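You operate a simulated robot arm through the tools that you are given. There is no shell and no other tool. Be economical: measure what you need, move in short steps, check, and stop when the job is done.

The job below is to be done with a simulated two-armed robot. You get a single attempt, and the scene is never put back.

TASK
Feed the rod tip first into the guide block and lock it.
Fine: free the clamp first; the rod stands grip down, so pass it to the other hand to hold it by the grip. Where these are worked on the way, their far stop is far enough and under half their travel is too little: clamp lever of the guide block.

The check looks at the end state, three seconds after you hand in, the way a careful person would. Anything else that was tipped, shoved, dropped, spilled or broken makes it a failure.

THE ROBOT
Two 7-joint arms with two-finger parallel grippers on one trunk, on a base that drives. Base frame: it is fixed to the floor where the robot stands at the start and does not move with it; the origin is under the middle of the robot, x ahead of it, y to its left, z up. Units: mm, degrees, N and s.
The left shoulder is at the start at [20, 138, 1165], the right one opposite. With the tool pointing down near the work surface each hand reaches from about 100 to 500 mm from the robot's upright axis, wherever it stands, measured 20 degrees to its own side. Places, roughly: air lever of the tube test stand [-100, 100, 800]; clamp lever of the guide block [500, 100, 900]; guide block [500, 200, 800]. Payload 1.57 kg a hand.
The tool frame of a hand sits at the grasp point between the pads (the TCP): z along the fingers, y along the line on which they close. The tips reach 30 mm beyond it. The gripper opens to 80 mm. The fingers are 17 mm wide and 12 mm thick; the gripper's body (40 by 82 mm) begins 80 mm behind the TCP.
Orientation is told as [roll, pitch, yaw] about the base's x, y, z axes, in that order, counted from this pose: with the fingers straight down and closing along the base's y, the tool's x points along the base's -x, its y along +y and its z along -z.

THE INTERFACE
- The arms move only by the tool step_arm. It takes "left_steps", "right_steps" or both (then of equal length, played together; a hand with none holds still); each is a list of rows, each an object of numbers (a shift or turn left out is 0, a gripper value left out holds the last): "tx", "ty", "tz": the shift along the tool's x, y, z in mm; "ax", "ay", "az": the turn, a rotation vector about the tool's x, y, z in rad; "claw": the opening, from 0 (shut) to 1 (fully open). In form: [{"tx": .., "ty": .., "tz": .., "ax": .., "ay": .., "az": .., "claw": ..}, ...]. A call has 1 to 20 rows; each row is the pose to reach, as a shift and turn from the pose commanded when the call began, along the tool's axes at that moment. A row lasts 0.2 s, in which the tool goes at most 50 mm and 8.6 degrees; a call with a longer step from one row to the next is refused whole, and so is a gripper value outside its range. Where a pose cannot be reached the arm comes as near as it can. A force on the tool above 90 N (or 10 N above the force at the start of the call, whichever is more), or a blocked arm, ends the call early, and 0.2 s more pass. The fingers move at their own pace (about 45 mm/s each) and stop on an object; they squeeze with about 31 N. The grip force told is the motor's: it shows also when the fingers shut on nothing. Time passes only in rows, and 0.2 s behind the last, so rows that repeat a pose let the fingers close. The reply holds the time, the measured pose of the TCP, the force on the tool along the base axes, the opening and the grip force, in the units named above and with some noise, with the torque about the TCP (base axes, N m) and any sound that the robot's microphone picked up.
- Cameras (640 x 400 px; columns grow to the right, rows downward): "scene" is now at [152.8, 74.4, 1056.1]; the picture's right is [0.81, -0.58, 0.00], its down [-0.29, -0.40, -0.87] and it looks along [0.51, 0.71, -0.49] (base axes); focal length 214 px, centre (320, 200). "left" rides on the left gripper at [72, 7, -122] in its tool frame; the picture's right is [-0.09, 1.00, 0.00], its down [-0.84, -0.08, -0.54] and it looks along [-0.54, -0.05, 0.84] (tool axes); focal length 238 px, centre (320, 200). "right" rides on the right gripper at [72, -7, -122] in its tool frame; the picture's right is [0.09, 1.00, 0.00], its down [-0.84, 0.08, -0.54] and it looks along [-0.54, 0.05, 0.84] (tool axes); focal length 238 px, centre (320, 200). There is no depth. A picture from a camera that has moved, and an enlarged one, comes with that camera's place and axes in the base frame and with its lens.
- get_image(camera): a new picture of that camera. It takes no simulated time.
- lift_body(by): slides the trunk up (or, below 0, down) by that many mm; the arms and the scene camera ride with it, the base frame stays. It gives what a move gives, with no picture.
- drive_base(legs): drives the robot by 1 to 6 legs, each [ahead, left, turn to the left] in mm, mm and degrees, along the robot's own axes; the way and the turn of a leg run together, so that a leg with both is an arc; at most 1500 mm and 180 degrees a leg. The arms and the cameras ride along, it lands a little off, and it stops where it bumps. It gives what a move gives.
- head_to(pan, tilt): turns the head with the scene camera to pan (to the left, within 60 degrees either way) and tilt (down, from -29 to 69), counted from straight ahead of the robot. It gives what a move gives.
- zoom(camera, box): a new picture of the part [left, top, right, bottom] of that camera's present view, enlarged. It takes no simulated time.
- job_done(): hands the job in; it is judged then, once.

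Work in short steps. Places have to be worked out from the pictures, the camera data and where the tool is seen: move nearer, look again, correct. Check each grasp and each placing, and mend what went wrong. You have 120 turns and 100 pictures in all, those below and enlarged ones among them. Open the grippers and draw the arms clear of the work before you hand the job in, unless the task says otherwise; then end with one line.

The tools are called after "Emit:" as a command line: name --argument value ..., lists and objects as JSON in quotes. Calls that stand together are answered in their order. step_arm: Moves the arms, as the interface text tells. Its arguments: {"type":"object","properties":{"left_steps":{"type":"array","items":{"type":"object","properties":{"tx":{"type":"number"},"ty":{"type":"number"},"tz":{"type":"number"},"ax":{"type":"number"},"ay":{"type":"number"},"az":{"type":"number"},"claw":{"type":"number"}}}},"right_steps":{"type":"array","items":{"type":"object","properties":{"tx":{"type":"number"},"ty":{"type":"number"},"tz":{"type":"number"},"ax":{"type":"number"},"ay":{"type":"number"},"az":{"type":"number"},"claw":{"type":"number"}}}}},"required":[]} The other tools are called the same way: lift_body (by) slides the trunk up or down; drive_base (legs) drives the base; head_to (pan, tilt) turns the head that bears the scene camera; get_image (camera) takes a picture; zoom (camera, box) takes an enlarged picture of a part of a camera's view; job_done () hands the job in.

At the start:

```text
time_s: 0.0
left_position: [253.3, 344.0, 1031.2]
left_ee_rot: [1.3, 18.5, 2.9]
left_contact_force: [-0.9, -0.2, -0.5]
left_ft_torque: [-0.01, 0.0, 0.0]
left_grip_width: 80.1
left_finger_force: 0.0
right_position: [326.6, 10.0, 1044.5]
right_ee_rot: [0.0, 25.9, -0.1]
right_contact_force: [-0.1, 0.0, -0.4]
right_ft_torque: [0.02, -0.01, 0.01]
right_grip_width: 79.8
right_finger_force: 0.0
trunk travel left (down, up): [-540.0, 700.0]
robot x, y, heading: [-1.3, 3.0, 0.0]
head pan, tilt: [54.4, 29.4]
```

scene: 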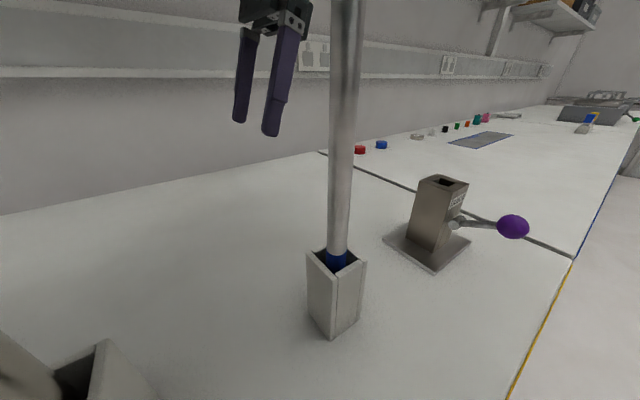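
right: 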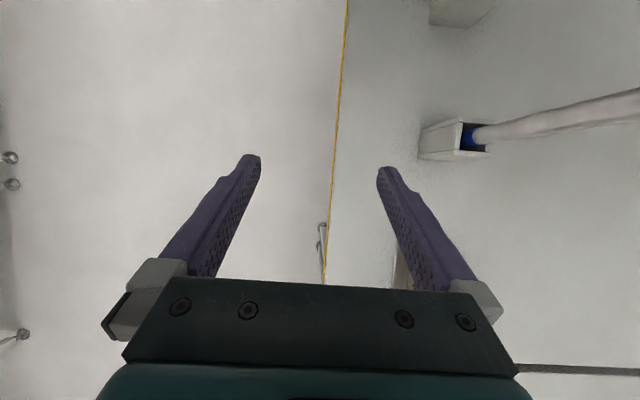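
left: 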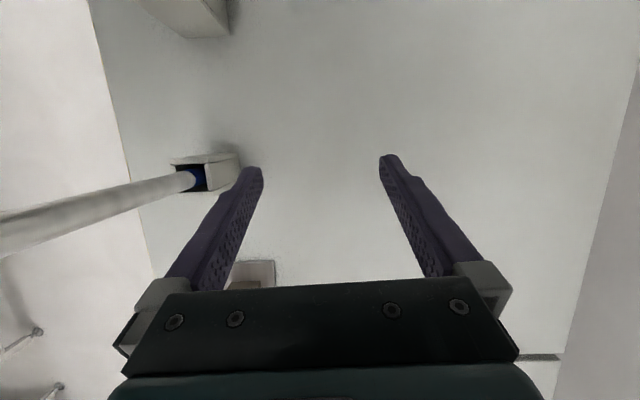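

I'll look at the block with its lever close up, and at the rod's top by tilting the head up.

Emit:
zoom --camera "scene" --box '[370, 150, 550, 290]'

Emit:
head_to --pan 40 --tilt -10

Emit:
get_image --camera "scene"

```text
2.86 times, centred on (460, 220) of scene
camera zoom: at [152.8, 74.4, 1056.1], right [0.81, -0.58, 0.0], down [-0.29, -0.4, -0.87], along [0.51, 0.71, -0.49], focal length 613 px, centre (-80, 143)
```

zoom: 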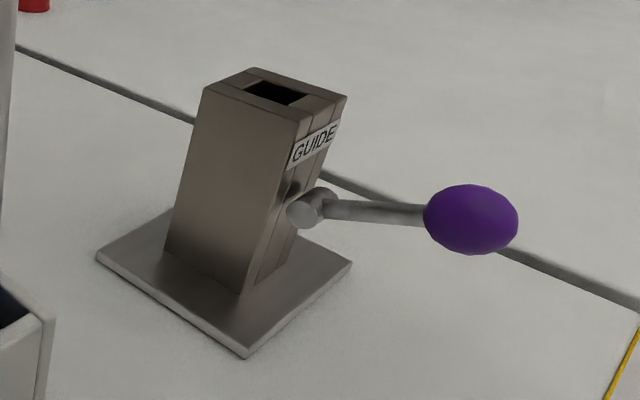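

```text
time_s: 1.1
left_position: [253.7, 344.7, 1029.5]
left_ee_rot: [1.3, 18.8, 3.0]
left_contact_force: [-0.2, 0.0, -0.3]
left_ft_torque: [0.0, 0.02, 0.01]
left_grip_width: 79.8
left_finger_force: 0.0
right_position: [325.9, 9.4, 1043.0]
right_ee_rot: [0.0, 26.0, 0.0]
right_contact_force: [0.0, 0.3, -0.3]
right_ft_torque: [-0.02, 0.02, 0.02]
right_grip_width: 79.9
right_finger_force: 0.0
trunk travel left (down, up): [-540.0, 700.0]
robot x, y, heading: [0.6, 1.3, -0.1]
head pan, tilt: [40.0, -10.0]
```

```text
95 pictures are left
camera scene: at [164.5, 54.9, 1118.6], right [0.64, -0.77, 0.0], down [0.13, 0.11, -0.98], along [0.75, 0.63, 0.17], focal length 214 px, centre (320, 200)
```

scene: 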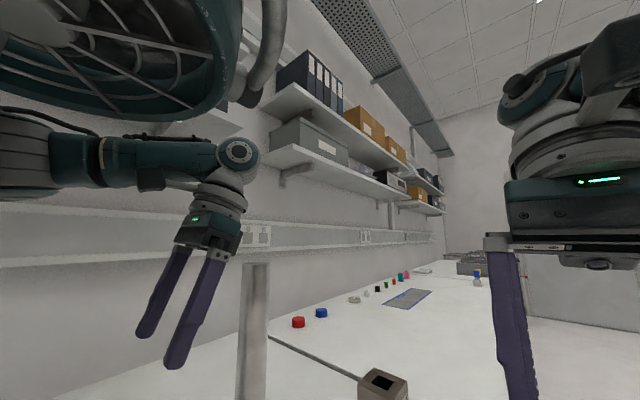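

The rod is about 20 mm thick, at about (258,192), with its top at z≈1100. The block is near (500,215). I'll turn the head to face the block and get a second ray to the lever.

Emit:
head_to --pan 20 --tilt 35

Emit:
get_image --camera "scene"

Emit:
zoom --camera "right" --box '[340, 0, 640, 190]'

```text
time_s: 2.2
left_position: [252.5, 343.8, 1030.9]
left_ee_rot: [1.3, 18.7, 3.1]
left_contact_force: [-0.2, 0.0, -0.8]
left_ft_torque: [-0.02, 0.0, -0.01]
left_grip_width: 80.0
left_finger_force: 0.1
right_position: [326.9, 8.7, 1043.0]
right_ee_rot: [0.1, 26.0, -0.1]
right_contact_force: [-0.3, 0.1, 0.5]
right_ft_torque: [-0.03, 0.0, 0.02]
right_grip_width: 80.0
right_finger_force: 0.0
trunk travel left (down, up): [-540.0, 700.0]
robot x, y, heading: [2.1, -5.3, -0.2]
head pan, tilt: [20.0, 35.0]
```

```text
94 pictures are left
camera scene: at [182.7, 30.9, 1047.4], right [0.34, -0.94, 0.0], down [-0.54, -0.2, -0.82], along [0.77, 0.28, -0.57], focal length 214 px, centre (320, 200)
```

scene: 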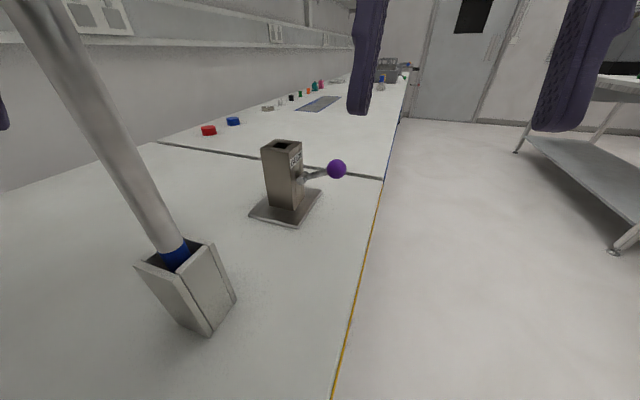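

```text
2.11 times, centred on (490, 95) of right
camera zoom: at [315.6, 3.1, 1185.0], right [-0.08, 1.0, 0.04], down [0.99, 0.08, 0.12], along [0.12, 0.05, -0.99], focal length 502 px, centre (-38, 421)
```

zoom: 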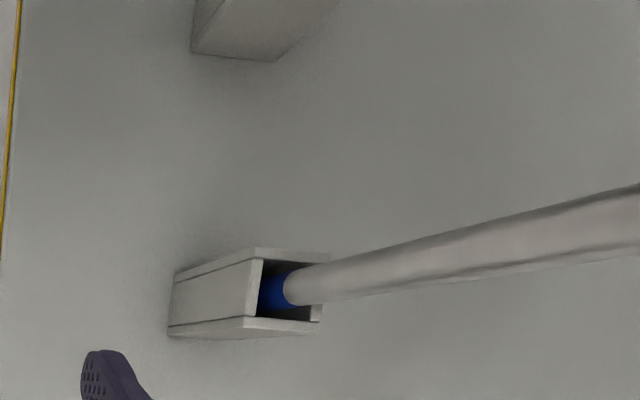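

Ray crossing puts the lever ball at about [495,115,886] and the block hole at about [515,220,905]. The table edge runs along y≈40, so standing south of the bench and facing it suits both arms. I'll raise the trunk so the hands clear the rod, move sideways off the bench, then ahead, then turn.

Emit:
lift_body --by 250

Emit:
drive_base --legs '[[0, -450, 0], [385, 0, 0], [0, 0, 90]]'

Emit:
head_to --pan 0 --tilt 45

Emit:
get_image --camera "scene"

```text
time_s: 4.8
left_position: [252.2, 344.1, 1279.1]
left_ee_rot: [1.3, 18.6, 2.8]
left_contact_force: [0.3, 0.0, 0.3]
left_ft_torque: [0.0, 0.03, -0.04]
left_grip_width: 80.1
left_finger_force: 0.1
right_position: [326.0, 10.0, 1292.9]
right_ee_rot: [0.1, 26.0, 0.0]
right_contact_force: [0.9, 0.1, -0.2]
right_ft_torque: [0.02, 0.02, 0.0]
right_grip_width: 80.1
right_finger_force: 0.0
trunk travel left (down, up): [-790.0, 450.0]
robot x, y, heading: [0.7, 1.6, -0.0]
head pan, tilt: [20.0, 35.0]
```

```text
time_s: 13.4
left_position: [35.3, -214.3, 1279.6]
left_ee_rot: [1.4, 18.7, 92.9]
left_contact_force: [0.5, 0.6, -0.6]
left_ft_torque: [0.02, 0.0, -0.03]
left_grip_width: 80.0
left_finger_force: 0.0
right_position: [371.0, -139.8, 1293.9]
right_ee_rot: [0.1, 26.0, 90.0]
right_contact_force: [0.5, -0.1, 0.7]
right_ft_torque: [0.01, 0.0, 0.0]
right_grip_width: 79.7
right_finger_force: 0.1
trunk travel left (down, up): [-790.0, 450.0]
robot x, y, heading: [379.8, -466.5, 89.7]
head pan, tilt: [20.0, 35.0]
```

```text
time_s: 14.2
left_position: [36.2, -213.2, 1279.5]
left_ee_rot: [1.4, 18.8, 93.0]
left_contact_force: [0.0, -0.5, 0.5]
left_ft_torque: [-0.03, 0.01, -0.01]
left_grip_width: 80.0
left_finger_force: 0.0
right_position: [371.3, -139.6, 1293.5]
right_ee_rot: [0.0, 26.1, 90.0]
right_contact_force: [0.0, -0.1, -0.1]
right_ft_torque: [0.02, -0.03, -0.03]
right_grip_width: 80.2
right_finger_force: 0.0
trunk travel left (down, up): [-790.0, 450.0]
robot x, y, heading: [381.9, -466.3, 90.0]
head pan, tilt: [0.0, 45.0]
```

```text
92 pictures are left
camera scene: at [380.2, -284.3, 1282.5], right [1.0, 0.0, 0.0], down [0.0, -0.71, -0.71], along [0.0, 0.71, -0.71], focal length 214 px, centre (320, 200)
```

scene: 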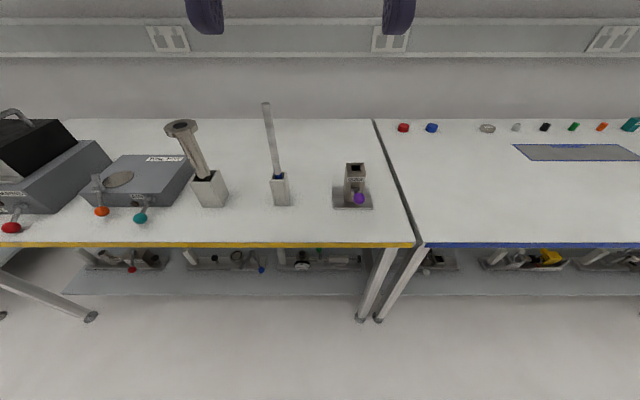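

From here everything is laid out in front, with a decoy stand at x≈50. I'll drive closer and look closely at the lever.

Emit:
drive_base --legs '[[180, 0, 0]]'

Emit:
head_to --pan -15 --tilt 50

Emit:
zoom --camera "scene" --box '[160, 100, 480, 300]'

```text
time_s: 15.7
left_position: [36.3, -38.0, 1280.5]
left_ee_rot: [1.2, 18.8, 93.0]
left_contact_force: [-0.3, 1.3, -0.6]
left_ft_torque: [0.01, -0.01, 0.01]
left_grip_width: 79.9
left_finger_force: 0.1
right_position: [370.7, 36.6, 1293.1]
right_ee_rot: [0.1, 25.9, 89.9]
right_contact_force: [-0.4, 0.0, 0.8]
right_ft_torque: [0.03, -0.01, 0.0]
right_grip_width: 79.7
right_finger_force: 0.2
trunk travel left (down, up): [-790.0, 450.0]
robot x, y, heading: [378.3, -291.5, 90.0]
head pan, tilt: [0.0, 45.0]
```

```text
time_s: 16.5
left_position: [35.8, -37.9, 1279.3]
left_ee_rot: [1.4, 18.7, 93.0]
left_contact_force: [0.5, -0.3, -0.4]
left_ft_torque: [0.0, 0.01, 0.0]
left_grip_width: 79.9
left_finger_force: 0.1
right_position: [372.4, 35.9, 1292.4]
right_ee_rot: [0.1, 26.0, 89.9]
right_contact_force: [-0.2, -0.4, 0.2]
right_ft_torque: [0.0, -0.02, -0.01]
right_grip_width: 80.0
right_finger_force: 0.1
trunk travel left (down, up): [-790.0, 450.0]
robot x, y, heading: [377.9, -289.2, 90.1]
head pan, tilt: [-15.0, 50.0]
```

```text
2.00 times, centred on (320, 200) of scene
camera zoom: at [400.2, -115.3, 1275.6], right [0.97, -0.26, 0.0], down [-0.2, -0.74, -0.64], along [0.17, 0.62, -0.77], focal length 429 px, centre (320, 200)
```

zoom: 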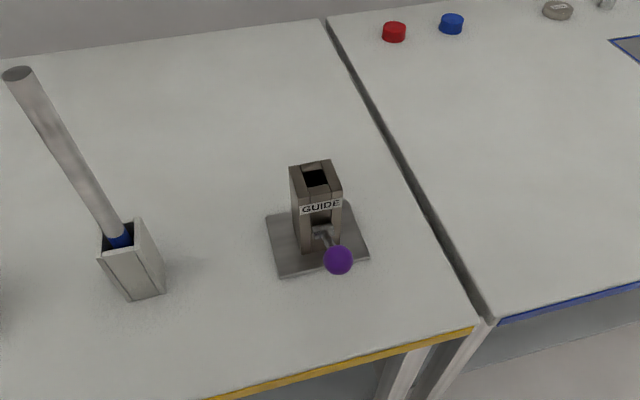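

The lever sticks out toward −y from a boss on the block's front, so it may swing about x or about z. I'll zoom further.

Emit:
zoom --camera "scene" --box '[280, 170, 360, 250]'

Emit:
lift_body --by -200

Emit:
head_to --pan -25 --tilt 35

Emit:
get_image --camera "scene"

```text
5.00 times, centred on (320, 210) of scene
camera zoom: at [400.2, -115.3, 1275.6], right [0.97, -0.26, 0.0], down [-0.2, -0.74, -0.64], along [0.17, 0.62, -0.77], focal length 1072 px, centre (320, 150)
```

zoom: 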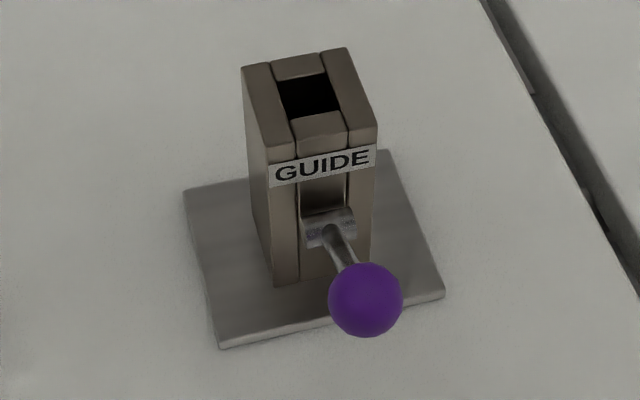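

```text
time_s: 18.6
left_position: [35.3, -37.1, 1080.3]
left_ee_rot: [1.3, 18.7, 93.0]
left_contact_force: [0.8, -0.7, 0.2]
left_ft_torque: [0.01, 0.02, -0.02]
left_grip_width: 80.0
left_finger_force: 0.0
right_position: [372.7, 36.7, 1091.9]
right_ee_rot: [0.0, 26.0, 89.9]
right_contact_force: [-0.8, 0.0, 0.6]
right_ft_torque: [-0.02, -0.01, 0.01]
right_grip_width: 79.9
right_finger_force: 0.0
trunk travel left (down, up): [-590.0, 650.0]
robot x, y, heading: [380.4, -291.8, 89.9]
head pan, tilt: [-15.0, 50.0]
```

```text
time_s: 19.4
left_position: [35.8, -37.5, 1079.8]
left_ee_rot: [1.2, 18.8, 93.0]
left_contact_force: [-0.5, -1.1, -0.2]
left_ft_torque: [0.0, -0.01, -0.05]
left_grip_width: 80.1
left_finger_force: 0.1
right_position: [371.6, 36.5, 1092.6]
right_ee_rot: [0.1, 26.0, 89.9]
right_contact_force: [-0.5, -0.7, 0.2]
right_ft_torque: [-0.02, 0.0, 0.0]
right_grip_width: 80.2
right_finger_force: 0.0
trunk travel left (down, up): [-590.0, 650.0]
robot x, y, heading: [379.8, -290.9, 89.7]
head pan, tilt: [-25.0, 35.0]
```

```text
89 pictures are left
camera scene: at [417.4, -109.9, 1097.2], right [0.91, -0.42, 0.0], down [-0.24, -0.52, -0.82], along [0.35, 0.74, -0.57], focal length 214 px, centre (320, 200)
```

scene: 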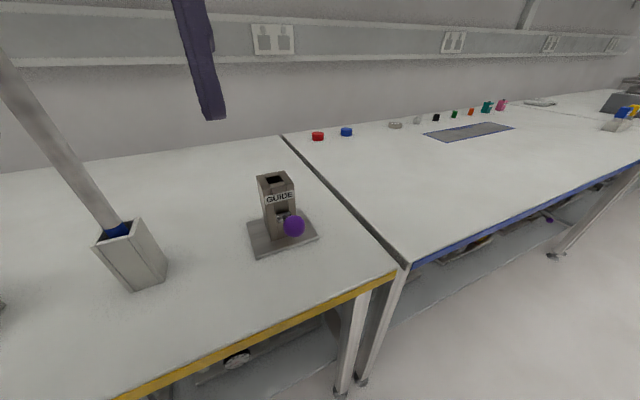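

The barrel lies along x, so the lever swings vertically: pivot ≈[485,170,866], ball ≈[483,114,889], radius ≈60. I'll bring the right hand to 100 mm short of the ball, pitched −45° and closing along x, so the ball can roll between the pads.

Emit:
step_arm --right_steps '[{"tx": -6.4, "ty": -11.1, "tz": 11.6, "ay": -0.124}, {"tx": -12.8, "ty": -22.2, "tz": 23.3, "ay": -0.248}, {"tx": -19.2, "ty": -33.3, "tz": 34.9, "ay": -0.372}, {"tx": -25.6, "ty": -44.4, "tz": 46.6, "ay": -0.496}, {"tx": -32, "ty": -55.5, "tz": 58.2, "ay": -0.62}, {"tx": -38.3, "ty": -66.6, "tz": 69.8, "ay": -0.744}, {"tx": -44.7, "ty": -77.7, "tz": 81.5, "ay": -0.868}, {"tx": -51.1, "ty": -88.8, "tz": 93.1, "ay": -0.992}, {"tx": -57.5, "ty": -99.9, "tz": 104.8, "ay": -1.116}, {"tx": -63.9, "ty": -111, "tz": 116.4, "ay": -1.239}]'

Emit:
get_image --camera "right"

Emit:
get_image --camera "scene"

```text
time_s: 21.6
left_position: [35.2, -38.8, 1081.3]
left_ee_rot: [1.3, 18.9, 93.0]
left_contact_force: [0.5, 0.4, 0.0]
left_ft_torque: [0.02, 0.01, 0.01]
left_grip_width: 80.2
left_finger_force: 0.1
right_position: [483.3, 46.4, 964.7]
right_ee_rot: [0.7, -45.8, 88.6]
right_contact_force: [-1.0, 0.3, -0.1]
right_ft_torque: [0.03, 0.04, -0.02]
right_grip_width: 79.8
right_finger_force: 0.0
trunk travel left (down, up): [-590.0, 650.0]
robot x, y, heading: [382.8, -286.6, 89.9]
head pan, tilt: [-25.0, 35.0]
```

```text
88 pictures are left
camera right: at [487.4, -90.2, 998.6], right [-1.0, -0.05, -0.06], down [-0.07, 0.2, 0.98], along [-0.04, 0.98, -0.2], focal length 238 px, centre (320, 200)
```

right: 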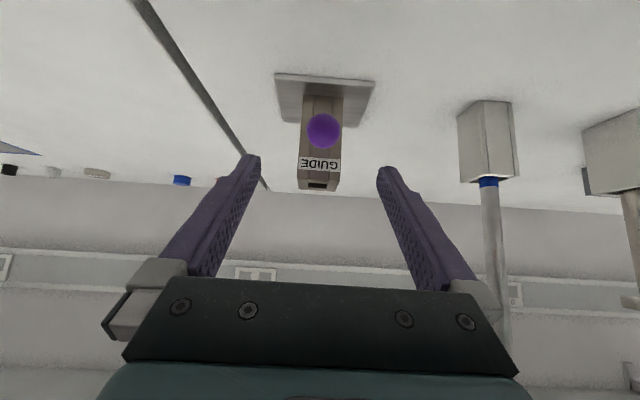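

```text
87 pictures are left
camera scene: at [421.2, -123.7, 1076.9], right [0.85, -0.53, 0.0], down [-0.4, -0.64, -0.66], along [0.34, 0.56, -0.75], focal length 214 px, centre (320, 200)
```

scene: 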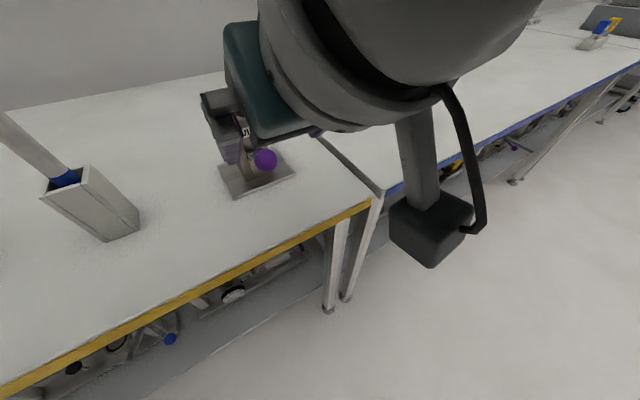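

The ball is centred at about [480,114,890]. I'll advance 100 mm along the fingers with a small correction, then close.

Emit:
step_arm --right_steps '[{"tx": 3.6, "ty": 4.9, "tz": 33, "claw": 1}, {"tx": 7.2, "ty": 4.9, "tz": 67}, {"tx": 7.2, "ty": 4.9, "tz": 99.8}, {"tx": 7.2, "ty": 4.9, "tz": 99.8}]'

Emit:
get_image --camera "right"

```text
time_s: 22.6
left_position: [35.5, -37.6, 1079.9]
left_ee_rot: [1.3, 18.8, 93.0]
left_contact_force: [-1.3, -0.8, 0.3]
left_ft_torque: [-0.02, -0.01, -0.01]
left_grip_width: 79.9
left_finger_force: 0.1
right_position: [477.8, 107.6, 884.9]
right_ee_rot: [0.1, -45.0, 89.9]
right_contact_force: [-0.2, 0.9, 0.1]
right_ft_torque: [-0.02, -0.01, -0.02]
right_grip_width: 80.1
right_finger_force: 0.1
trunk travel left (down, up): [-590.0, 650.0]
robot x, y, heading: [378.6, -292.8, 90.2]
head pan, tilt: [-25.0, 35.0]
```

```text
86 pictures are left
camera right: at [484.6, -28.6, 921.5], right [-1.0, -0.06, -0.06], down [-0.08, 0.21, 0.97], along [-0.05, 0.98, -0.21], focal length 238 px, centre (320, 200)
```

right: 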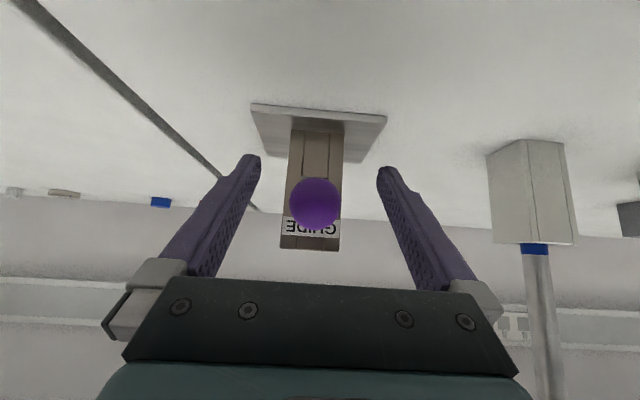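

The ball sits about 7 mm higher and slightly beyond the TCP. I'll correct that and close.

Emit:
step_arm --right_steps '[{"tx": -9, "ty": -2, "tz": 0}, {"tx": -9, "ty": -2, "tz": 0, "claw": 0}, {"tx": -9, "ty": -2, "tz": 0, "claw": 0}, {"tx": -9, "ty": -2, "tz": 0, "claw": 0}, {"tx": -9, "ty": -2, "tz": 0, "claw": 0}, {"tx": -9, "ty": -2, "tz": 0, "claw": 0}]'

Emit:
get_image --camera "right"

```text
time_s: 24.0
left_position: [36.1, -37.1, 1080.8]
left_ee_rot: [1.3, 18.7, 92.9]
left_contact_force: [0.1, 0.4, 0.2]
left_ft_torque: [-0.02, -0.01, -0.02]
left_grip_width: 79.8
left_finger_force: 0.0
right_position: [480.8, 115.6, 892.0]
right_ee_rot: [0.1, -44.9, 89.9]
right_contact_force: [2.6, -0.1, -1.1]
right_ft_torque: [-0.02, -0.02, -0.07]
right_grip_width: 31.5
right_finger_force: 33.1
trunk travel left (down, up): [-590.0, 650.0]
robot x, y, heading: [382.6, -291.8, 89.9]
head pan, tilt: [-25.0, 35.0]
```

```text
85 pictures are left
camera right: at [486.5, -21.5, 927.9], right [-1.0, -0.06, -0.07], down [-0.08, 0.21, 0.97], along [-0.05, 0.98, -0.21], focal length 238 px, centre (320, 200)
```

right: 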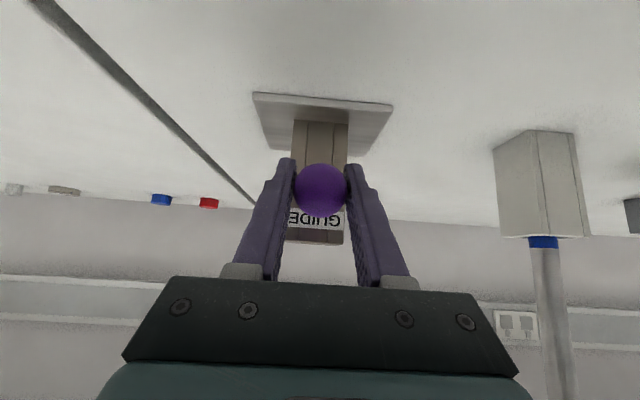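

The ball is held at 31.5 mm. I'll try raising the lever about 15° along the arc and read the force.

Emit:
step_arm --right_steps '[{"tx": -5, "tz": -1.5}, {"tx": -10, "tz": -2.7}, {"tx": -15.2, "tz": -3.5}]'

```text
time_s: 24.8
left_position: [36.5, -40.4, 1080.1]
left_ee_rot: [1.2, 18.9, 92.9]
left_contact_force: [-0.5, 0.1, 1.3]
left_ft_torque: [0.0, -0.01, 0.0]
left_grip_width: 80.0
left_finger_force: 0.1
right_position: [479.6, 114.7, 898.8]
right_ee_rot: [-0.2, -44.2, 90.0]
right_contact_force: [4.7, -7.4, -27.8]
right_ft_torque: [0.12, -0.06, 0.05]
right_grip_width: 31.3
right_finger_force: 40.3
trunk travel left (down, up): [-590.0, 650.0]
robot x, y, heading: [378.7, -291.2, 90.2]
head pan, tilt: [-25.0, 35.0]
```

Going up meets about 28 N of resistance with little motion. I'll try downward instead.

Emit:
step_arm --right_steps '[{"tx": 8, "tz": 2}, {"tx": 15.2, "tz": 3.5}, {"tx": 20, "tz": 5.5}, {"tx": 25, "tz": 8}, {"tx": 29.6, "tz": 10.9}, {"tx": 29.6, "tz": 10.9}]'

Emit:
get_image --camera "right"

```text
time_s: 26.2
left_position: [37.4, -35.8, 1080.6]
left_ee_rot: [1.3, 18.8, 92.9]
left_contact_force: [0.2, 0.4, 0.6]
left_ft_torque: [-0.01, -0.02, -0.01]
left_grip_width: 80.1
left_finger_force: 0.0
right_position: [480.1, 112.3, 877.1]
right_ee_rot: [0.0, -45.3, 89.9]
right_contact_force: [3.6, 3.5, 15.4]
right_ft_torque: [0.83, 0.01, 0.02]
right_grip_width: 31.2
right_finger_force: 39.7
trunk travel left (down, up): [-590.0, 650.0]
robot x, y, heading: [381.1, -289.8, 90.2]
head pan, tilt: [-25.0, 35.0]
```

```text
84 pictures are left
camera right: at [486.4, -23.5, 913.0], right [-1.0, -0.06, -0.07], down [-0.08, 0.2, 0.98], along [-0.05, 0.98, -0.21], focal length 238 px, centre (320, 200)
```

right: 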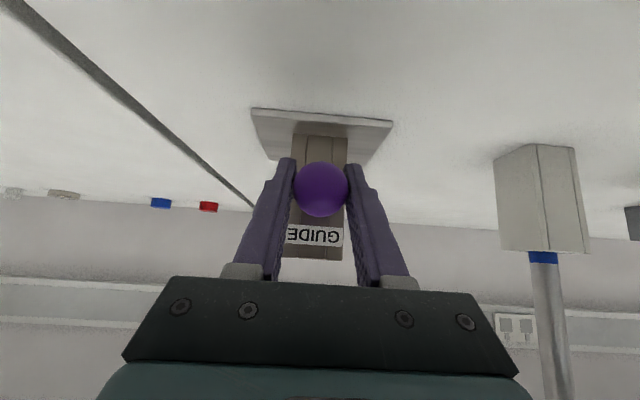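

The ball followed the hand down to z≈877 under about 15 N of friction. I'll continue downward along the arc.

Emit:
step_arm --right_steps '[{"tx": 4, "tz": 4}, {"tx": 8, "tz": 8}, {"tx": 12, "tz": 11.5}, {"tx": 15, "tz": 15}, {"tx": 15, "tz": 15}]'

Emit:
get_image --camera "right"

```text
time_s: 27.4
left_position: [36.0, -37.6, 1079.7]
left_ee_rot: [1.3, 18.9, 92.9]
left_contact_force: [-0.4, 1.0, -0.4]
left_ft_torque: [-0.02, 0.0, 0.01]
left_grip_width: 80.2
left_finger_force: 0.0
right_position: [479.0, 110.7, 855.7]
right_ee_rot: [0.1, -45.0, 89.9]
right_contact_force: [4.7, -1.4, 13.8]
right_ft_torque: [0.85, 0.03, -0.09]
right_grip_width: 31.3
right_finger_force: 39.6
trunk travel left (down, up): [-590.0, 650.0]
robot x, y, heading: [379.1, -290.5, 89.8]
head pan, tilt: [-25.0, 35.0]
```

```text
83 pictures are left
camera right: at [486.5, -25.3, 891.6], right [-1.0, -0.06, -0.07], down [-0.08, 0.21, 0.97], along [-0.05, 0.98, -0.21], focal length 238 px, centre (320, 200)
```

right: 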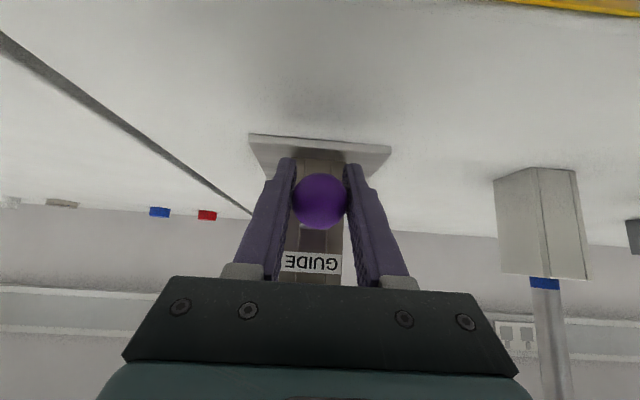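

The lever follows at a steady 14 N. I'll continue to about −30°, easing back along the fingers so the tips keep clear of the plate.

Emit:
step_arm --right_steps '[{"tx": 3.5, "tz": 1}, {"tx": 6.5, "tz": 4}, {"tx": 9, "tz": 8}, {"tx": 10, "tz": 12}, {"tx": 10, "tz": 12}]'

Emit:
get_image --camera "right"

```text
time_s: 28.6
left_position: [36.4, -37.5, 1080.8]
left_ee_rot: [1.4, 18.9, 92.9]
left_contact_force: [-0.1, -0.2, -0.3]
left_ft_torque: [0.0, 0.01, -0.01]
left_grip_width: 80.0
left_finger_force: 0.1
right_position: [480.9, 112.0, 839.0]
right_ee_rot: [0.0, -45.0, 89.8]
right_contact_force: [1.7, -1.4, 13.3]
right_ft_torque: [0.97, 0.0, 0.01]
right_grip_width: 31.3
right_finger_force: 40.2
trunk travel left (down, up): [-590.0, 650.0]
robot x, y, heading: [378.6, -288.7, 90.2]
head pan, tilt: [-25.0, 35.0]
```

```text
82 pictures are left
camera right: at [486.7, -24.5, 874.9], right [-1.0, -0.06, -0.06], down [-0.08, 0.21, 0.97], along [-0.05, 0.98, -0.21], focal length 238 px, centre (320, 200)
```

right: 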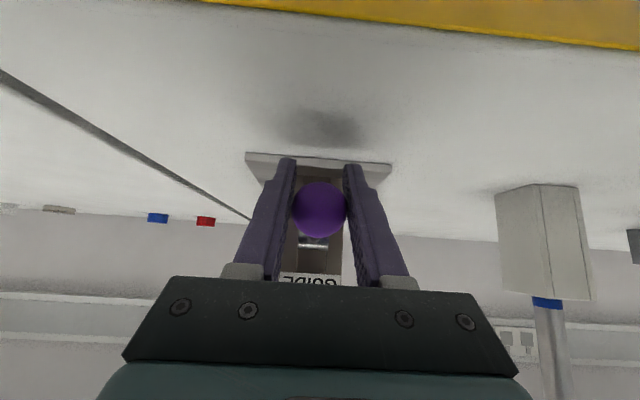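

The ball is at about −17° and the fingers are starting to slip past it. I'll open, move above the ball, and part-close to a 20 mm cradle so I can press it down from above.

Emit:
step_arm --right_steps '[{"claw": 0.6}, {"claw": 0.6}, {"tx": -17, "tz": -8, "claw": 0.6}, {"tx": -36, "tz": -15, "claw": 0.6}, {"tx": -36, "tz": -15, "claw": 0.24}, {"tx": -36, "tz": -15, "claw": 0.24}, {"tx": -36, "tz": -15, "claw": 0.24}]'

Emit:
get_image --camera "right"

```text
time_s: 30.2
left_position: [35.5, -37.9, 1081.1]
left_ee_rot: [1.3, 18.8, 92.9]
left_contact_force: [-0.8, -0.8, 0.3]
left_ft_torque: [-0.01, -0.02, -0.01]
left_grip_width: 80.2
left_finger_force: 0.2
right_position: [480.3, 127.5, 874.9]
right_ee_rot: [0.1, -44.8, 89.8]
right_contact_force: [-0.9, -0.1, -0.1]
right_ft_torque: [-0.01, 0.01, -0.01]
right_grip_width: 19.2
right_finger_force: 0.0
trunk travel left (down, up): [-590.0, 650.0]
robot x, y, heading: [380.9, -292.6, 90.0]
head pan, tilt: [-25.0, 35.0]
```

```text
81 pictures are left
camera right: at [487.9, -8.9, 911.4], right [-1.0, -0.06, -0.06], down [-0.08, 0.21, 0.97], along [-0.05, 0.98, -0.21], focal length 238 px, centre (320, 200)
```

right: 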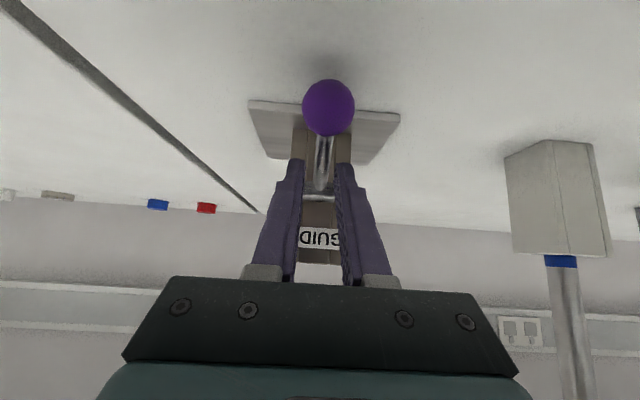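

The ball now shows at about (111,834), so the lever is near −35° (60° swept so far). I'll press down from above to find the stop.

Emit:
step_arm --right_steps '[{"tx": 14, "tz": 8}, {"tx": 26, "tz": 16}, {"tx": 28, "tz": 24}, {"tx": 30, "tz": 31}, {"tx": 30, "tz": 31}]'

Emit:
get_image --camera "right"

```text
time_s: 31.4
left_position: [34.9, -37.4, 1079.5]
left_ee_rot: [1.4, 18.7, 93.0]
left_contact_force: [-0.5, 0.0, -0.7]
left_ft_torque: [0.02, -0.01, 0.0]
left_grip_width: 80.1
left_finger_force: 0.1
right_position: [480.6, 126.9, 830.9]
right_ee_rot: [0.0, -44.9, 90.0]
right_contact_force: [0.8, 7.7, 0.6]
right_ft_torque: [-0.13, -0.03, 0.02]
right_grip_width: 31.6
right_finger_force: 19.1
trunk travel left (down, up): [-590.0, 650.0]
robot x, y, heading: [382.8, -292.1, 89.9]
head pan, tilt: [-25.0, 35.0]
```

```text
80 pictures are left
camera right: at [486.6, -9.1, 867.0], right [-1.0, -0.06, -0.06], down [-0.08, 0.21, 0.97], along [-0.05, 0.98, -0.21], focal length 238 px, centre (320, 200)
```

right: 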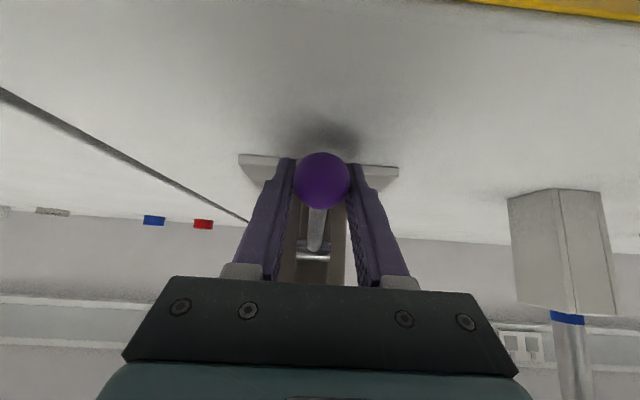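

The fingers were wedged open around the ball, which now sits at about −38°. I'll grip fully and try another 10 mm along the arc to see if this is the stop.

Emit:
step_arm --right_steps '[{"claw": 0}, {"claw": 0}, {"tx": 0.7, "tz": 4, "claw": 0}, {"tx": 1, "tz": 7, "claw": 0}, {"tx": 1.3, "tz": 10, "claw": 0}]'

Emit:
get_image --camera "right"

```text
time_s: 32.6
left_position: [37.8, -40.3, 1079.2]
left_ee_rot: [1.2, 19.0, 93.0]
left_contact_force: [-0.3, 0.2, 0.3]
left_ft_torque: [0.02, -0.01, 0.0]
left_grip_width: 80.0
left_finger_force: 0.0
right_position: [479.5, 129.6, 827.7]
right_ee_rot: [0.2, -45.2, 90.0]
right_contact_force: [3.5, -41.6, 72.2]
right_ft_torque: [0.05, -0.4, -0.23]
right_grip_width: 31.2
right_finger_force: 40.1
trunk travel left (down, up): [-590.0, 650.0]
robot x, y, heading: [381.6, -289.2, 89.9]
head pan, tilt: [-25.0, 35.0]
```

```text
79 pictures are left
camera right: at [486.9, -6.3, 862.8], right [-1.0, -0.07, -0.06], down [-0.08, 0.21, 0.98], along [-0.05, 0.98, -0.21], focal length 238 px, centre (320, 200)
```

right: 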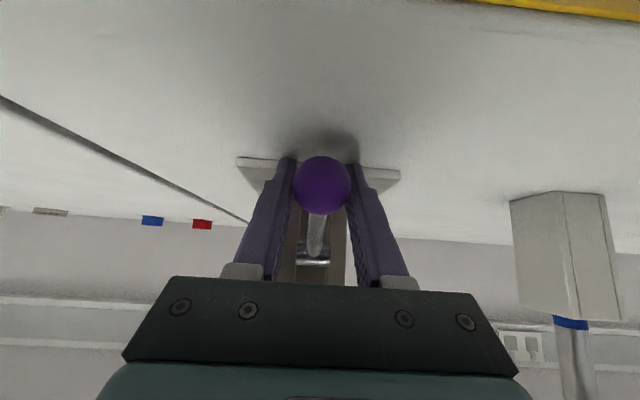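

83 N with almost no motion means the far stop, about 65° from the start, so the clamp is free. I'll ease off, open and withdraw.

Emit:
step_arm --right_steps '[{"tx": -1, "tz": -9}, {"tx": -1, "tz": -9, "claw": 0.8}, {"tx": -1, "tz": -9, "claw": 0.8}, {"tx": -1, "tz": -9, "claw": 0.8}, {"tx": -1, "tz": -50}, {"tx": -1, "tz": -100}, {"tx": -1, "tz": -150}]'

Emit:
get_image --camera "right"

Emit:
zoom --camera "right" --box '[260, 80, 380, 200]'

```text
time_s: 34.2
left_position: [35.3, -37.8, 1080.9]
left_ee_rot: [1.3, 18.8, 93.0]
left_contact_force: [0.2, 0.5, -0.8]
left_ft_torque: [0.01, 0.0, -0.02]
left_grip_width: 80.1
left_finger_force: 0.2
right_position: [483.6, 29.6, 931.3]
right_ee_rot: [-0.5, -45.1, 89.7]
right_contact_force: [0.0, 0.0, -1.0]
right_ft_torque: [0.03, 0.0, -0.02]
right_grip_width: 64.0
right_finger_force: 0.0
trunk travel left (down, up): [-590.0, 650.0]
robot x, y, heading: [378.5, -289.9, 90.1]
head pan, tilt: [-25.0, 35.0]
```

```text
78 pictures are left
camera right: at [488.0, -106.6, 967.5], right [-1.0, -0.05, -0.07], down [-0.08, 0.21, 0.97], along [-0.04, 0.98, -0.21], focal length 238 px, centre (320, 200)
```

right: 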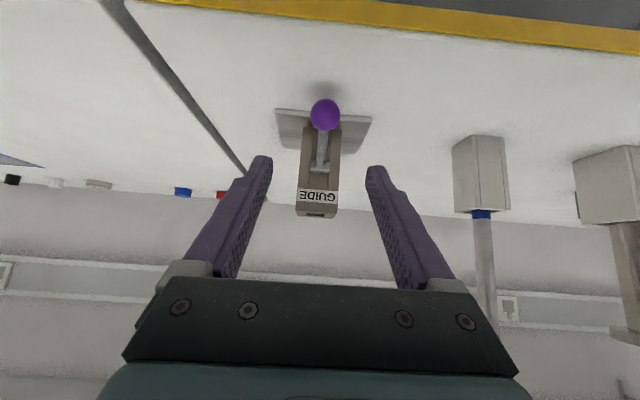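

```text
3.33 times, centred on (320, 140) of right
camera zoom: at [488.0, -106.6, 967.5], right [-1.0, -0.05, -0.07], down [-0.08, 0.21, 0.97], along [-0.04, 0.98, -0.21], focal length 794 px, centre (320, 400)
```

zoom: 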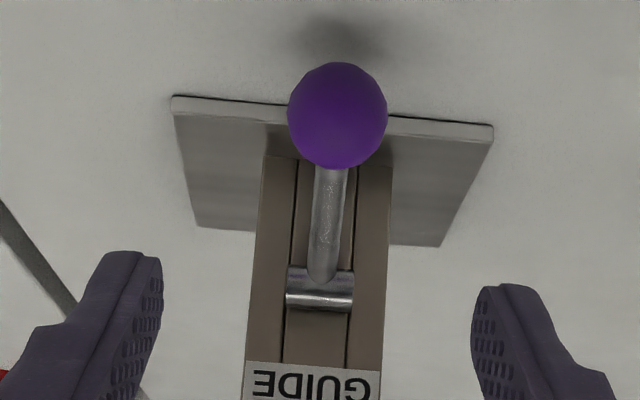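

The lever is fully down. Next the left hand: swing it to horizontal, pointing +y, in front of the rod with ample clearance. I'll test there whether its wrist can roll 180°.

Emit:
step_arm --left_steps '[{"tx": -6.3, "ty": -17.9, "tz": -2.1, "ay": -0.146}, {"tx": -12.5, "ty": -35.7, "tz": -4.3, "ay": -0.292}, {"tx": -18.8, "ty": -53.6, "tz": -6.4, "ay": -0.438}, {"tx": -25, "ty": -71.5, "tz": -8.5, "ay": -0.584}, {"tx": -31.3, "ty": -89.3, "tz": -10.7, "ay": -0.73}, {"tx": -37.5, "ty": -107.2, "tz": -12.8, "ay": -0.876}, {"tx": -43.8, "ty": -125.1, "tz": -14.9, "ay": -1.022}, {"tx": -50, "ty": -143, "tz": -17, "ay": -1.168}, {"tx": -56.3, "ty": -160.8, "tz": -19.2, "ay": -1.314}, {"tx": -62.5, "ty": -178.7, "tz": -21.3, "ay": -1.46}, {"tx": -68.8, "ty": -196.6, "tz": -23.4, "ay": -1.606}, {"tx": -75, "ty": -214.4, "tz": -25.6, "ay": -1.752}, {"tx": -81.3, "ty": -232.3, "tz": -27.7, "ay": -1.898}]'

Emit:
get_image --camera "left"

```text
time_s: 37.0
left_position: [264.8, 58.8, 1074.8]
left_ee_rot: [89.4, -88.7, 3.0]
left_contact_force: [0.1, -0.5, 0.7]
left_ft_torque: [0.0, 0.02, 0.02]
left_grip_width: 79.8
left_finger_force: 0.1
left hand out of reach, approached as far as the arm can: row 6, 7, 8, 9, 10, 11, 12
right_position: [479.8, 30.0, 932.3]
right_ee_rot: [-0.2, -45.1, 89.7]
right_contact_force: [-0.4, -0.7, 0.4]
right_ft_torque: [-0.02, -0.03, -0.01]
right_grip_width: 63.9
right_finger_force: 0.1
trunk travel left (down, up): [-590.0, 650.0]
robot x, y, heading: [380.1, -289.7, 90.2]
head pan, tilt: [-25.0, 35.0]
```

```text
76 pictures are left
camera left: at [260.7, -62.9, 1002.1], right [-0.99, -0.04, 0.11], down [0.12, -0.54, 0.83], along [0.03, 0.84, 0.54], focal length 238 px, centre (320, 200)
```

left: 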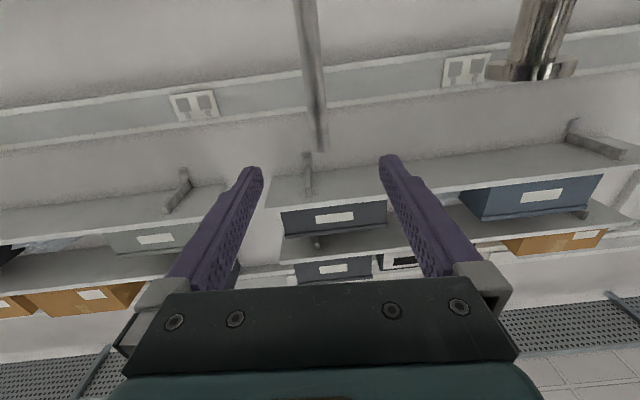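

The hand is horizontal and in reach, and the rod stands vertical at x≈260.5. Now I'll test rolling about the tool z axis in free air.

Emit:
step_arm --left_steps '[{"az": 0.15}, {"az": 0.3}, {"az": 0.45}, {"az": 0.6}, {"az": 0.75}, {"az": 0.9}, {"az": 1.05}, {"az": 1.2}, {"az": 1.35}, {"az": 1.5}, {"az": 1.65}, {"az": 1.8}, {"az": 1.95}, {"az": 2.1}, {"az": 2.25}, {"az": 2.4}, {"az": 2.55}, {"az": 2.7}, {"az": 2.85}, {"az": 3.0}]'

```text
time_s: 41.2
left_position: [265.0, 57.8, 1075.4]
left_ee_rot: [89.5, 83.3, 2.1]
left_contact_force: [-0.2, 0.5, 0.0]
left_ft_torque: [0.01, -0.01, 0.01]
left_grip_width: 80.2
left_finger_force: 0.1
right_position: [480.1, 30.1, 933.3]
right_ee_rot: [0.0, -45.1, 89.6]
right_contact_force: [0.1, 0.1, -0.1]
right_ft_torque: [0.01, 0.0, -0.03]
right_grip_width: 63.9
right_finger_force: 0.1
trunk travel left (down, up): [-590.0, 650.0]
robot x, y, heading: [386.1, -291.2, 90.0]
head pan, tilt: [-25.0, 35.0]
```

The full roll works. I'll roll back so the camera is below for the grasp and ends up above for insertion.

Emit:
step_arm --left_steps '[{"az": -0.15}, {"az": -0.3}, {"az": -0.45}, {"az": -0.6}, {"az": -0.75}, {"az": -0.9}, {"az": -1.05}, {"az": -1.2}, {"az": -1.35}, {"az": -1.5}, {"az": -1.65}, {"az": -1.8}, {"az": -1.95}, {"az": -2.1}, {"az": -2.25}, {"az": -2.4}, {"az": -2.55}, {"az": -2.7}, {"az": -2.85}, {"az": -3.0}]'

Emit:
step_arm --left_steps '[{"tx": 30}, {"tx": 60}, {"tx": 90}, {"tx": 120}, {"tx": 148}, {"tx": 148, "tz": 20}, {"tx": 148, "tz": 40}]'

Emit:
get_image --camera "left"

```text
time_s: 45.4
left_position: [267.1, 53.9, 1068.3]
left_ee_rot: [93.4, -82.9, -4.4]
left_contact_force: [0.4, 1.0, 0.2]
left_ft_torque: [0.02, 0.0, 0.03]
left_grip_width: 80.1
left_finger_force: 0.0
right_position: [479.6, 29.1, 933.4]
right_ee_rot: [0.1, -45.0, 89.8]
right_contact_force: [0.1, -0.2, 0.4]
right_ft_torque: [-0.01, 0.0, 0.0]
right_grip_width: 63.8
right_finger_force: 0.0
trunk travel left (down, up): [-590.0, 650.0]
robot x, y, heading: [380.3, -289.3, 90.0]
head pan, tilt: [-25.0, 35.0]
```

```text
time_s: 47.0
left_position: [248.4, 92.4, 916.4]
left_ee_rot: [87.3, -83.7, 2.8]
left_contact_force: [-0.4, -0.4, 0.0]
left_ft_torque: [0.0, 0.01, 0.01]
left_grip_width: 80.1
left_finger_force: 0.1
right_position: [480.3, 30.5, 933.0]
right_ee_rot: [-0.1, -45.0, 89.7]
right_contact_force: [1.0, -0.1, 0.7]
right_ft_torque: [0.03, -0.01, 0.04]
right_grip_width: 63.7
right_finger_force: 0.1
trunk travel left (down, up): [-590.0, 650.0]
robot x, y, heading: [375.0, -294.4, 90.0]
head pan, tilt: [-25.0, 35.0]
```

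```text
75 pictures are left
camera left: at [232.3, -29.5, 846.0], right [-0.98, 0.0, 0.2], down [0.17, -0.54, 0.83], along [0.11, 0.84, 0.53], focal length 238 px, centre (320, 200)
```

left: 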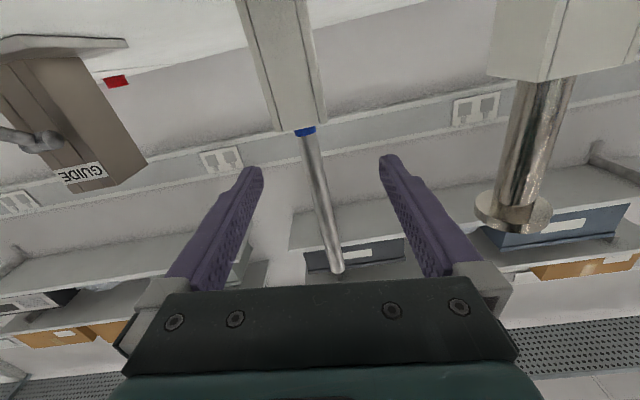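

The hand is rolled about 6° off and slightly left. I'll straighten it and line up with the rod at x≈260, z≈926, then look closely.

Emit:
step_arm --left_steps '[{"tx": -5, "ty": -5, "tz": 14, "az": -0.05}, {"tx": -10.8, "ty": -10.5, "tz": 27.6, "az": -0.11}, {"tx": -10.8, "ty": -10.5, "tz": 27.6, "az": -0.11}]'

Emit:
get_image --camera "left"

Emit:
zoom --camera "left" --box '[240, 80, 400, 300]'

```text
time_s: 47.8
left_position: [249.6, 123.1, 926.1]
left_ee_rot: [87.2, -88.5, 3.3]
left_contact_force: [0.2, 0.4, 0.4]
left_ft_torque: [0.04, 0.0, 0.0]
left_grip_width: 79.9
left_finger_force: 0.0
right_position: [480.2, 28.8, 932.9]
right_ee_rot: [0.1, -45.0, 89.7]
right_contact_force: [-0.1, -0.1, -0.4]
right_ft_torque: [-0.05, 0.02, -0.01]
right_grip_width: 64.0
right_finger_force: 0.1
trunk travel left (down, up): [-590.0, 650.0]
robot x, y, heading: [376.6, -289.6, 90.1]
head pan, tilt: [-25.0, 35.0]
```

```text
74 pictures are left
camera left: at [240.5, -0.3, 854.6], right [-0.99, -0.01, 0.12], down [0.11, -0.54, 0.84], along [0.06, 0.84, 0.54], focal length 238 px, centre (320, 200)
```

left: 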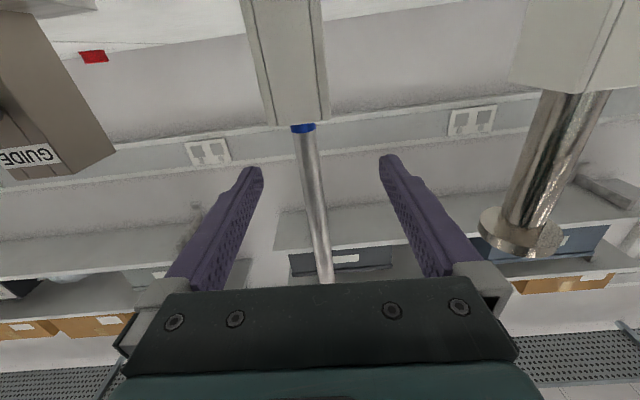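

```text
1.82 times, centred on (320, 190) of left
camera zoom: at [240.5, -0.3, 854.6], right [-0.99, -0.01, 0.12], down [0.11, -0.54, 0.84], along [0.06, 0.84, 0.54], focal length 433 px, centre (320, 218)
```

zoom: 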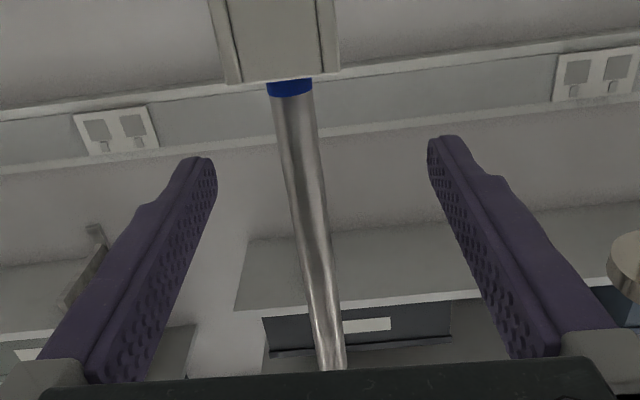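

The rod, about 18 mm thick, is at (258,197). I'll shift 9 mm right, advance until the pads straddle it, then check.

Emit:
step_arm --left_steps '[{"ty": -9.2, "tz": 15, "az": -0.02}, {"ty": -9.2, "tz": 40, "az": -0.02}, {"ty": -9.2, "tz": 60, "az": -0.02}, {"ty": -9.2, "tz": 74, "az": -0.02}, {"ty": -9.2, "tz": 74, "az": -0.02}]'

Emit:
get_image --camera "left"

```text
time_s: 48.3
left_position: [249.4, 135.3, 924.6]
left_ee_rot: [85.6, -87.5, 4.8]
left_contact_force: [0.9, -1.3, 0.2]
left_ft_torque: [-0.03, -0.03, 0.01]
left_grip_width: 80.0
left_finger_force: 0.0
right_position: [480.9, 30.3, 932.1]
right_ee_rot: [-0.1, -45.2, 89.5]
right_contact_force: [0.2, 0.6, 0.3]
right_ft_torque: [0.0, 0.0, 0.02]
right_grip_width: 64.1
right_finger_force: 0.0
trunk travel left (down, up): [-590.0, 650.0]
robot x, y, heading: [381.5, -291.3, 89.7]
head pan, tilt: [-25.0, 35.0]
stopped in row 2 (left hand): the arm was blocked; the commanded pose is now the measured one
```

```text
72 pictures are left
camera left: at [238.9, 12.5, 852.4], right [-0.99, -0.01, 0.13], down [0.12, -0.54, 0.83], along [0.07, 0.84, 0.53], focal length 238 px, centre (320, 200)
```

left: 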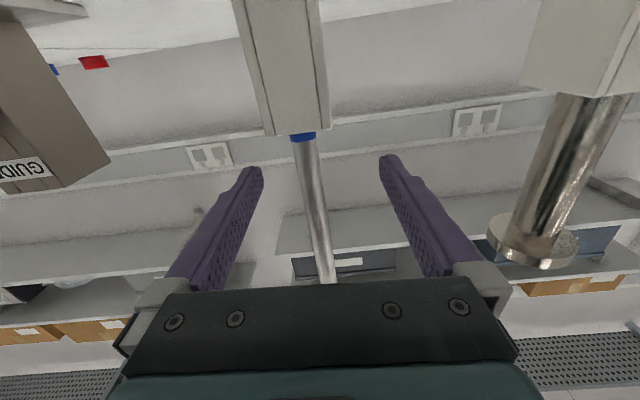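

The arm is blocked with no tool force, so something up the arm or a joint limit is stopping it. I'll look at it with the head camera.

Emit:
head_to --pan 35 --tilt 55

Emit:
get_image --camera "scene"

```text
time_s: 49.6
left_position: [250.4, 134.0, 923.7]
left_ee_rot: [82.4, -87.7, 7.7]
left_contact_force: [0.4, -0.3, -0.7]
left_ft_torque: [0.0, 0.02, 0.0]
left_grip_width: 79.9
left_finger_force: 0.1
right_position: [485.2, 35.9, 930.0]
right_ee_rot: [-1.2, -45.7, 89.5]
right_contact_force: [-0.9, 0.3, 0.2]
right_ft_torque: [-0.04, 0.0, -0.03]
right_grip_width: 64.2
right_finger_force: 0.1
trunk travel left (down, up): [-590.0, 650.0]
robot x, y, heading: [378.8, -292.2, 90.1]
head pan, tilt: [35.0, 55.0]
```

```text
71 pictures are left
camera scene: at [412.5, -110.0, 1092.0], right [0.93, -0.37, 0.0], down [-0.23, -0.58, -0.78], along [0.29, 0.73, -0.62], focal length 214 px, centre (320, 200)
```

scene: 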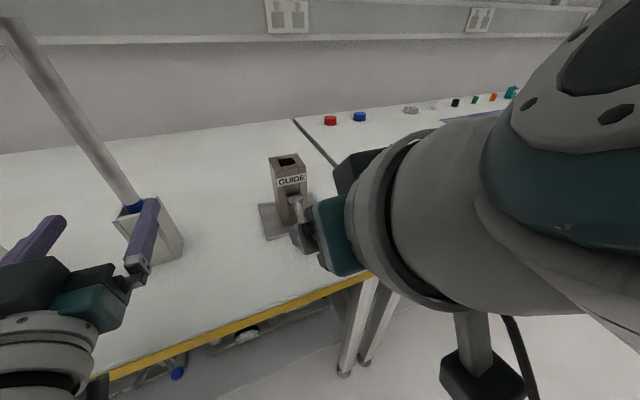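

The head camera is being held off by the right forearm; its view doesn't match its commanded pan. I'll move the right arm away to the right and back.

Emit:
step_arm --right_steps '[{"tx": 8, "ty": -30, "tz": -8}, {"tx": 17, "ty": -60, "tz": -17}, {"tx": 25, "ty": -90, "tz": -25}, {"tx": 34, "ty": -120, "tz": -34}, {"tx": 42, "ty": -150, "tz": -42}, {"tx": 42, "ty": -180, "tz": -42}]'

Emit:
get_image --camera "scene"

```text
time_s: 51.2
left_position: [248.6, 134.6, 923.6]
left_ee_rot: [84.0, -87.5, 6.2]
left_contact_force: [-0.3, -0.1, -0.4]
left_ft_torque: [-0.03, -0.03, 0.01]
left_grip_width: 80.1
left_finger_force: 0.1
right_position: [540.5, 2.5, 926.2]
right_ee_rot: [-1.0, -38.9, 90.8]
right_contact_force: [0.7, 0.4, 0.4]
right_ft_torque: [0.0, -0.02, 0.02]
right_grip_width: 64.0
right_finger_force: 0.0
right hand out of reach, approached as far as the arm can: row 2, 3, 4, 5, 6
trunk travel left (down, up): [-590.0, 650.0]
robot x, y, heading: [379.7, -292.8, 89.9]
head pan, tilt: [35.0, 55.0]
stopped in row 6 (right hand): the arm was blocked; the commanded pose is now the measured one
```

```text
70 pictures are left
camera scene: at [339.0, -130.8, 1069.1], right [0.82, 0.57, 0.0], down [0.47, -0.67, -0.57], along [-0.33, 0.47, -0.82], focal length 214 px, centre (320, 200)
```

scene: 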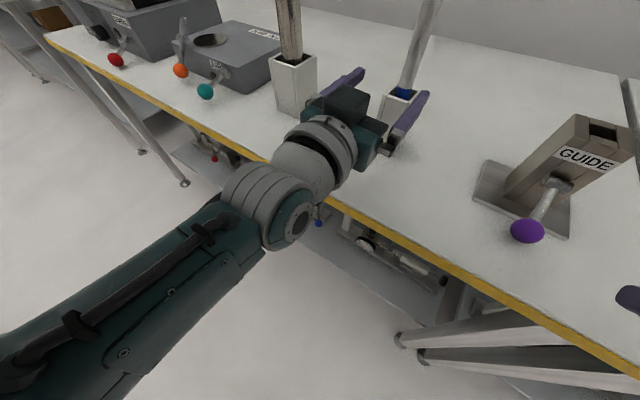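

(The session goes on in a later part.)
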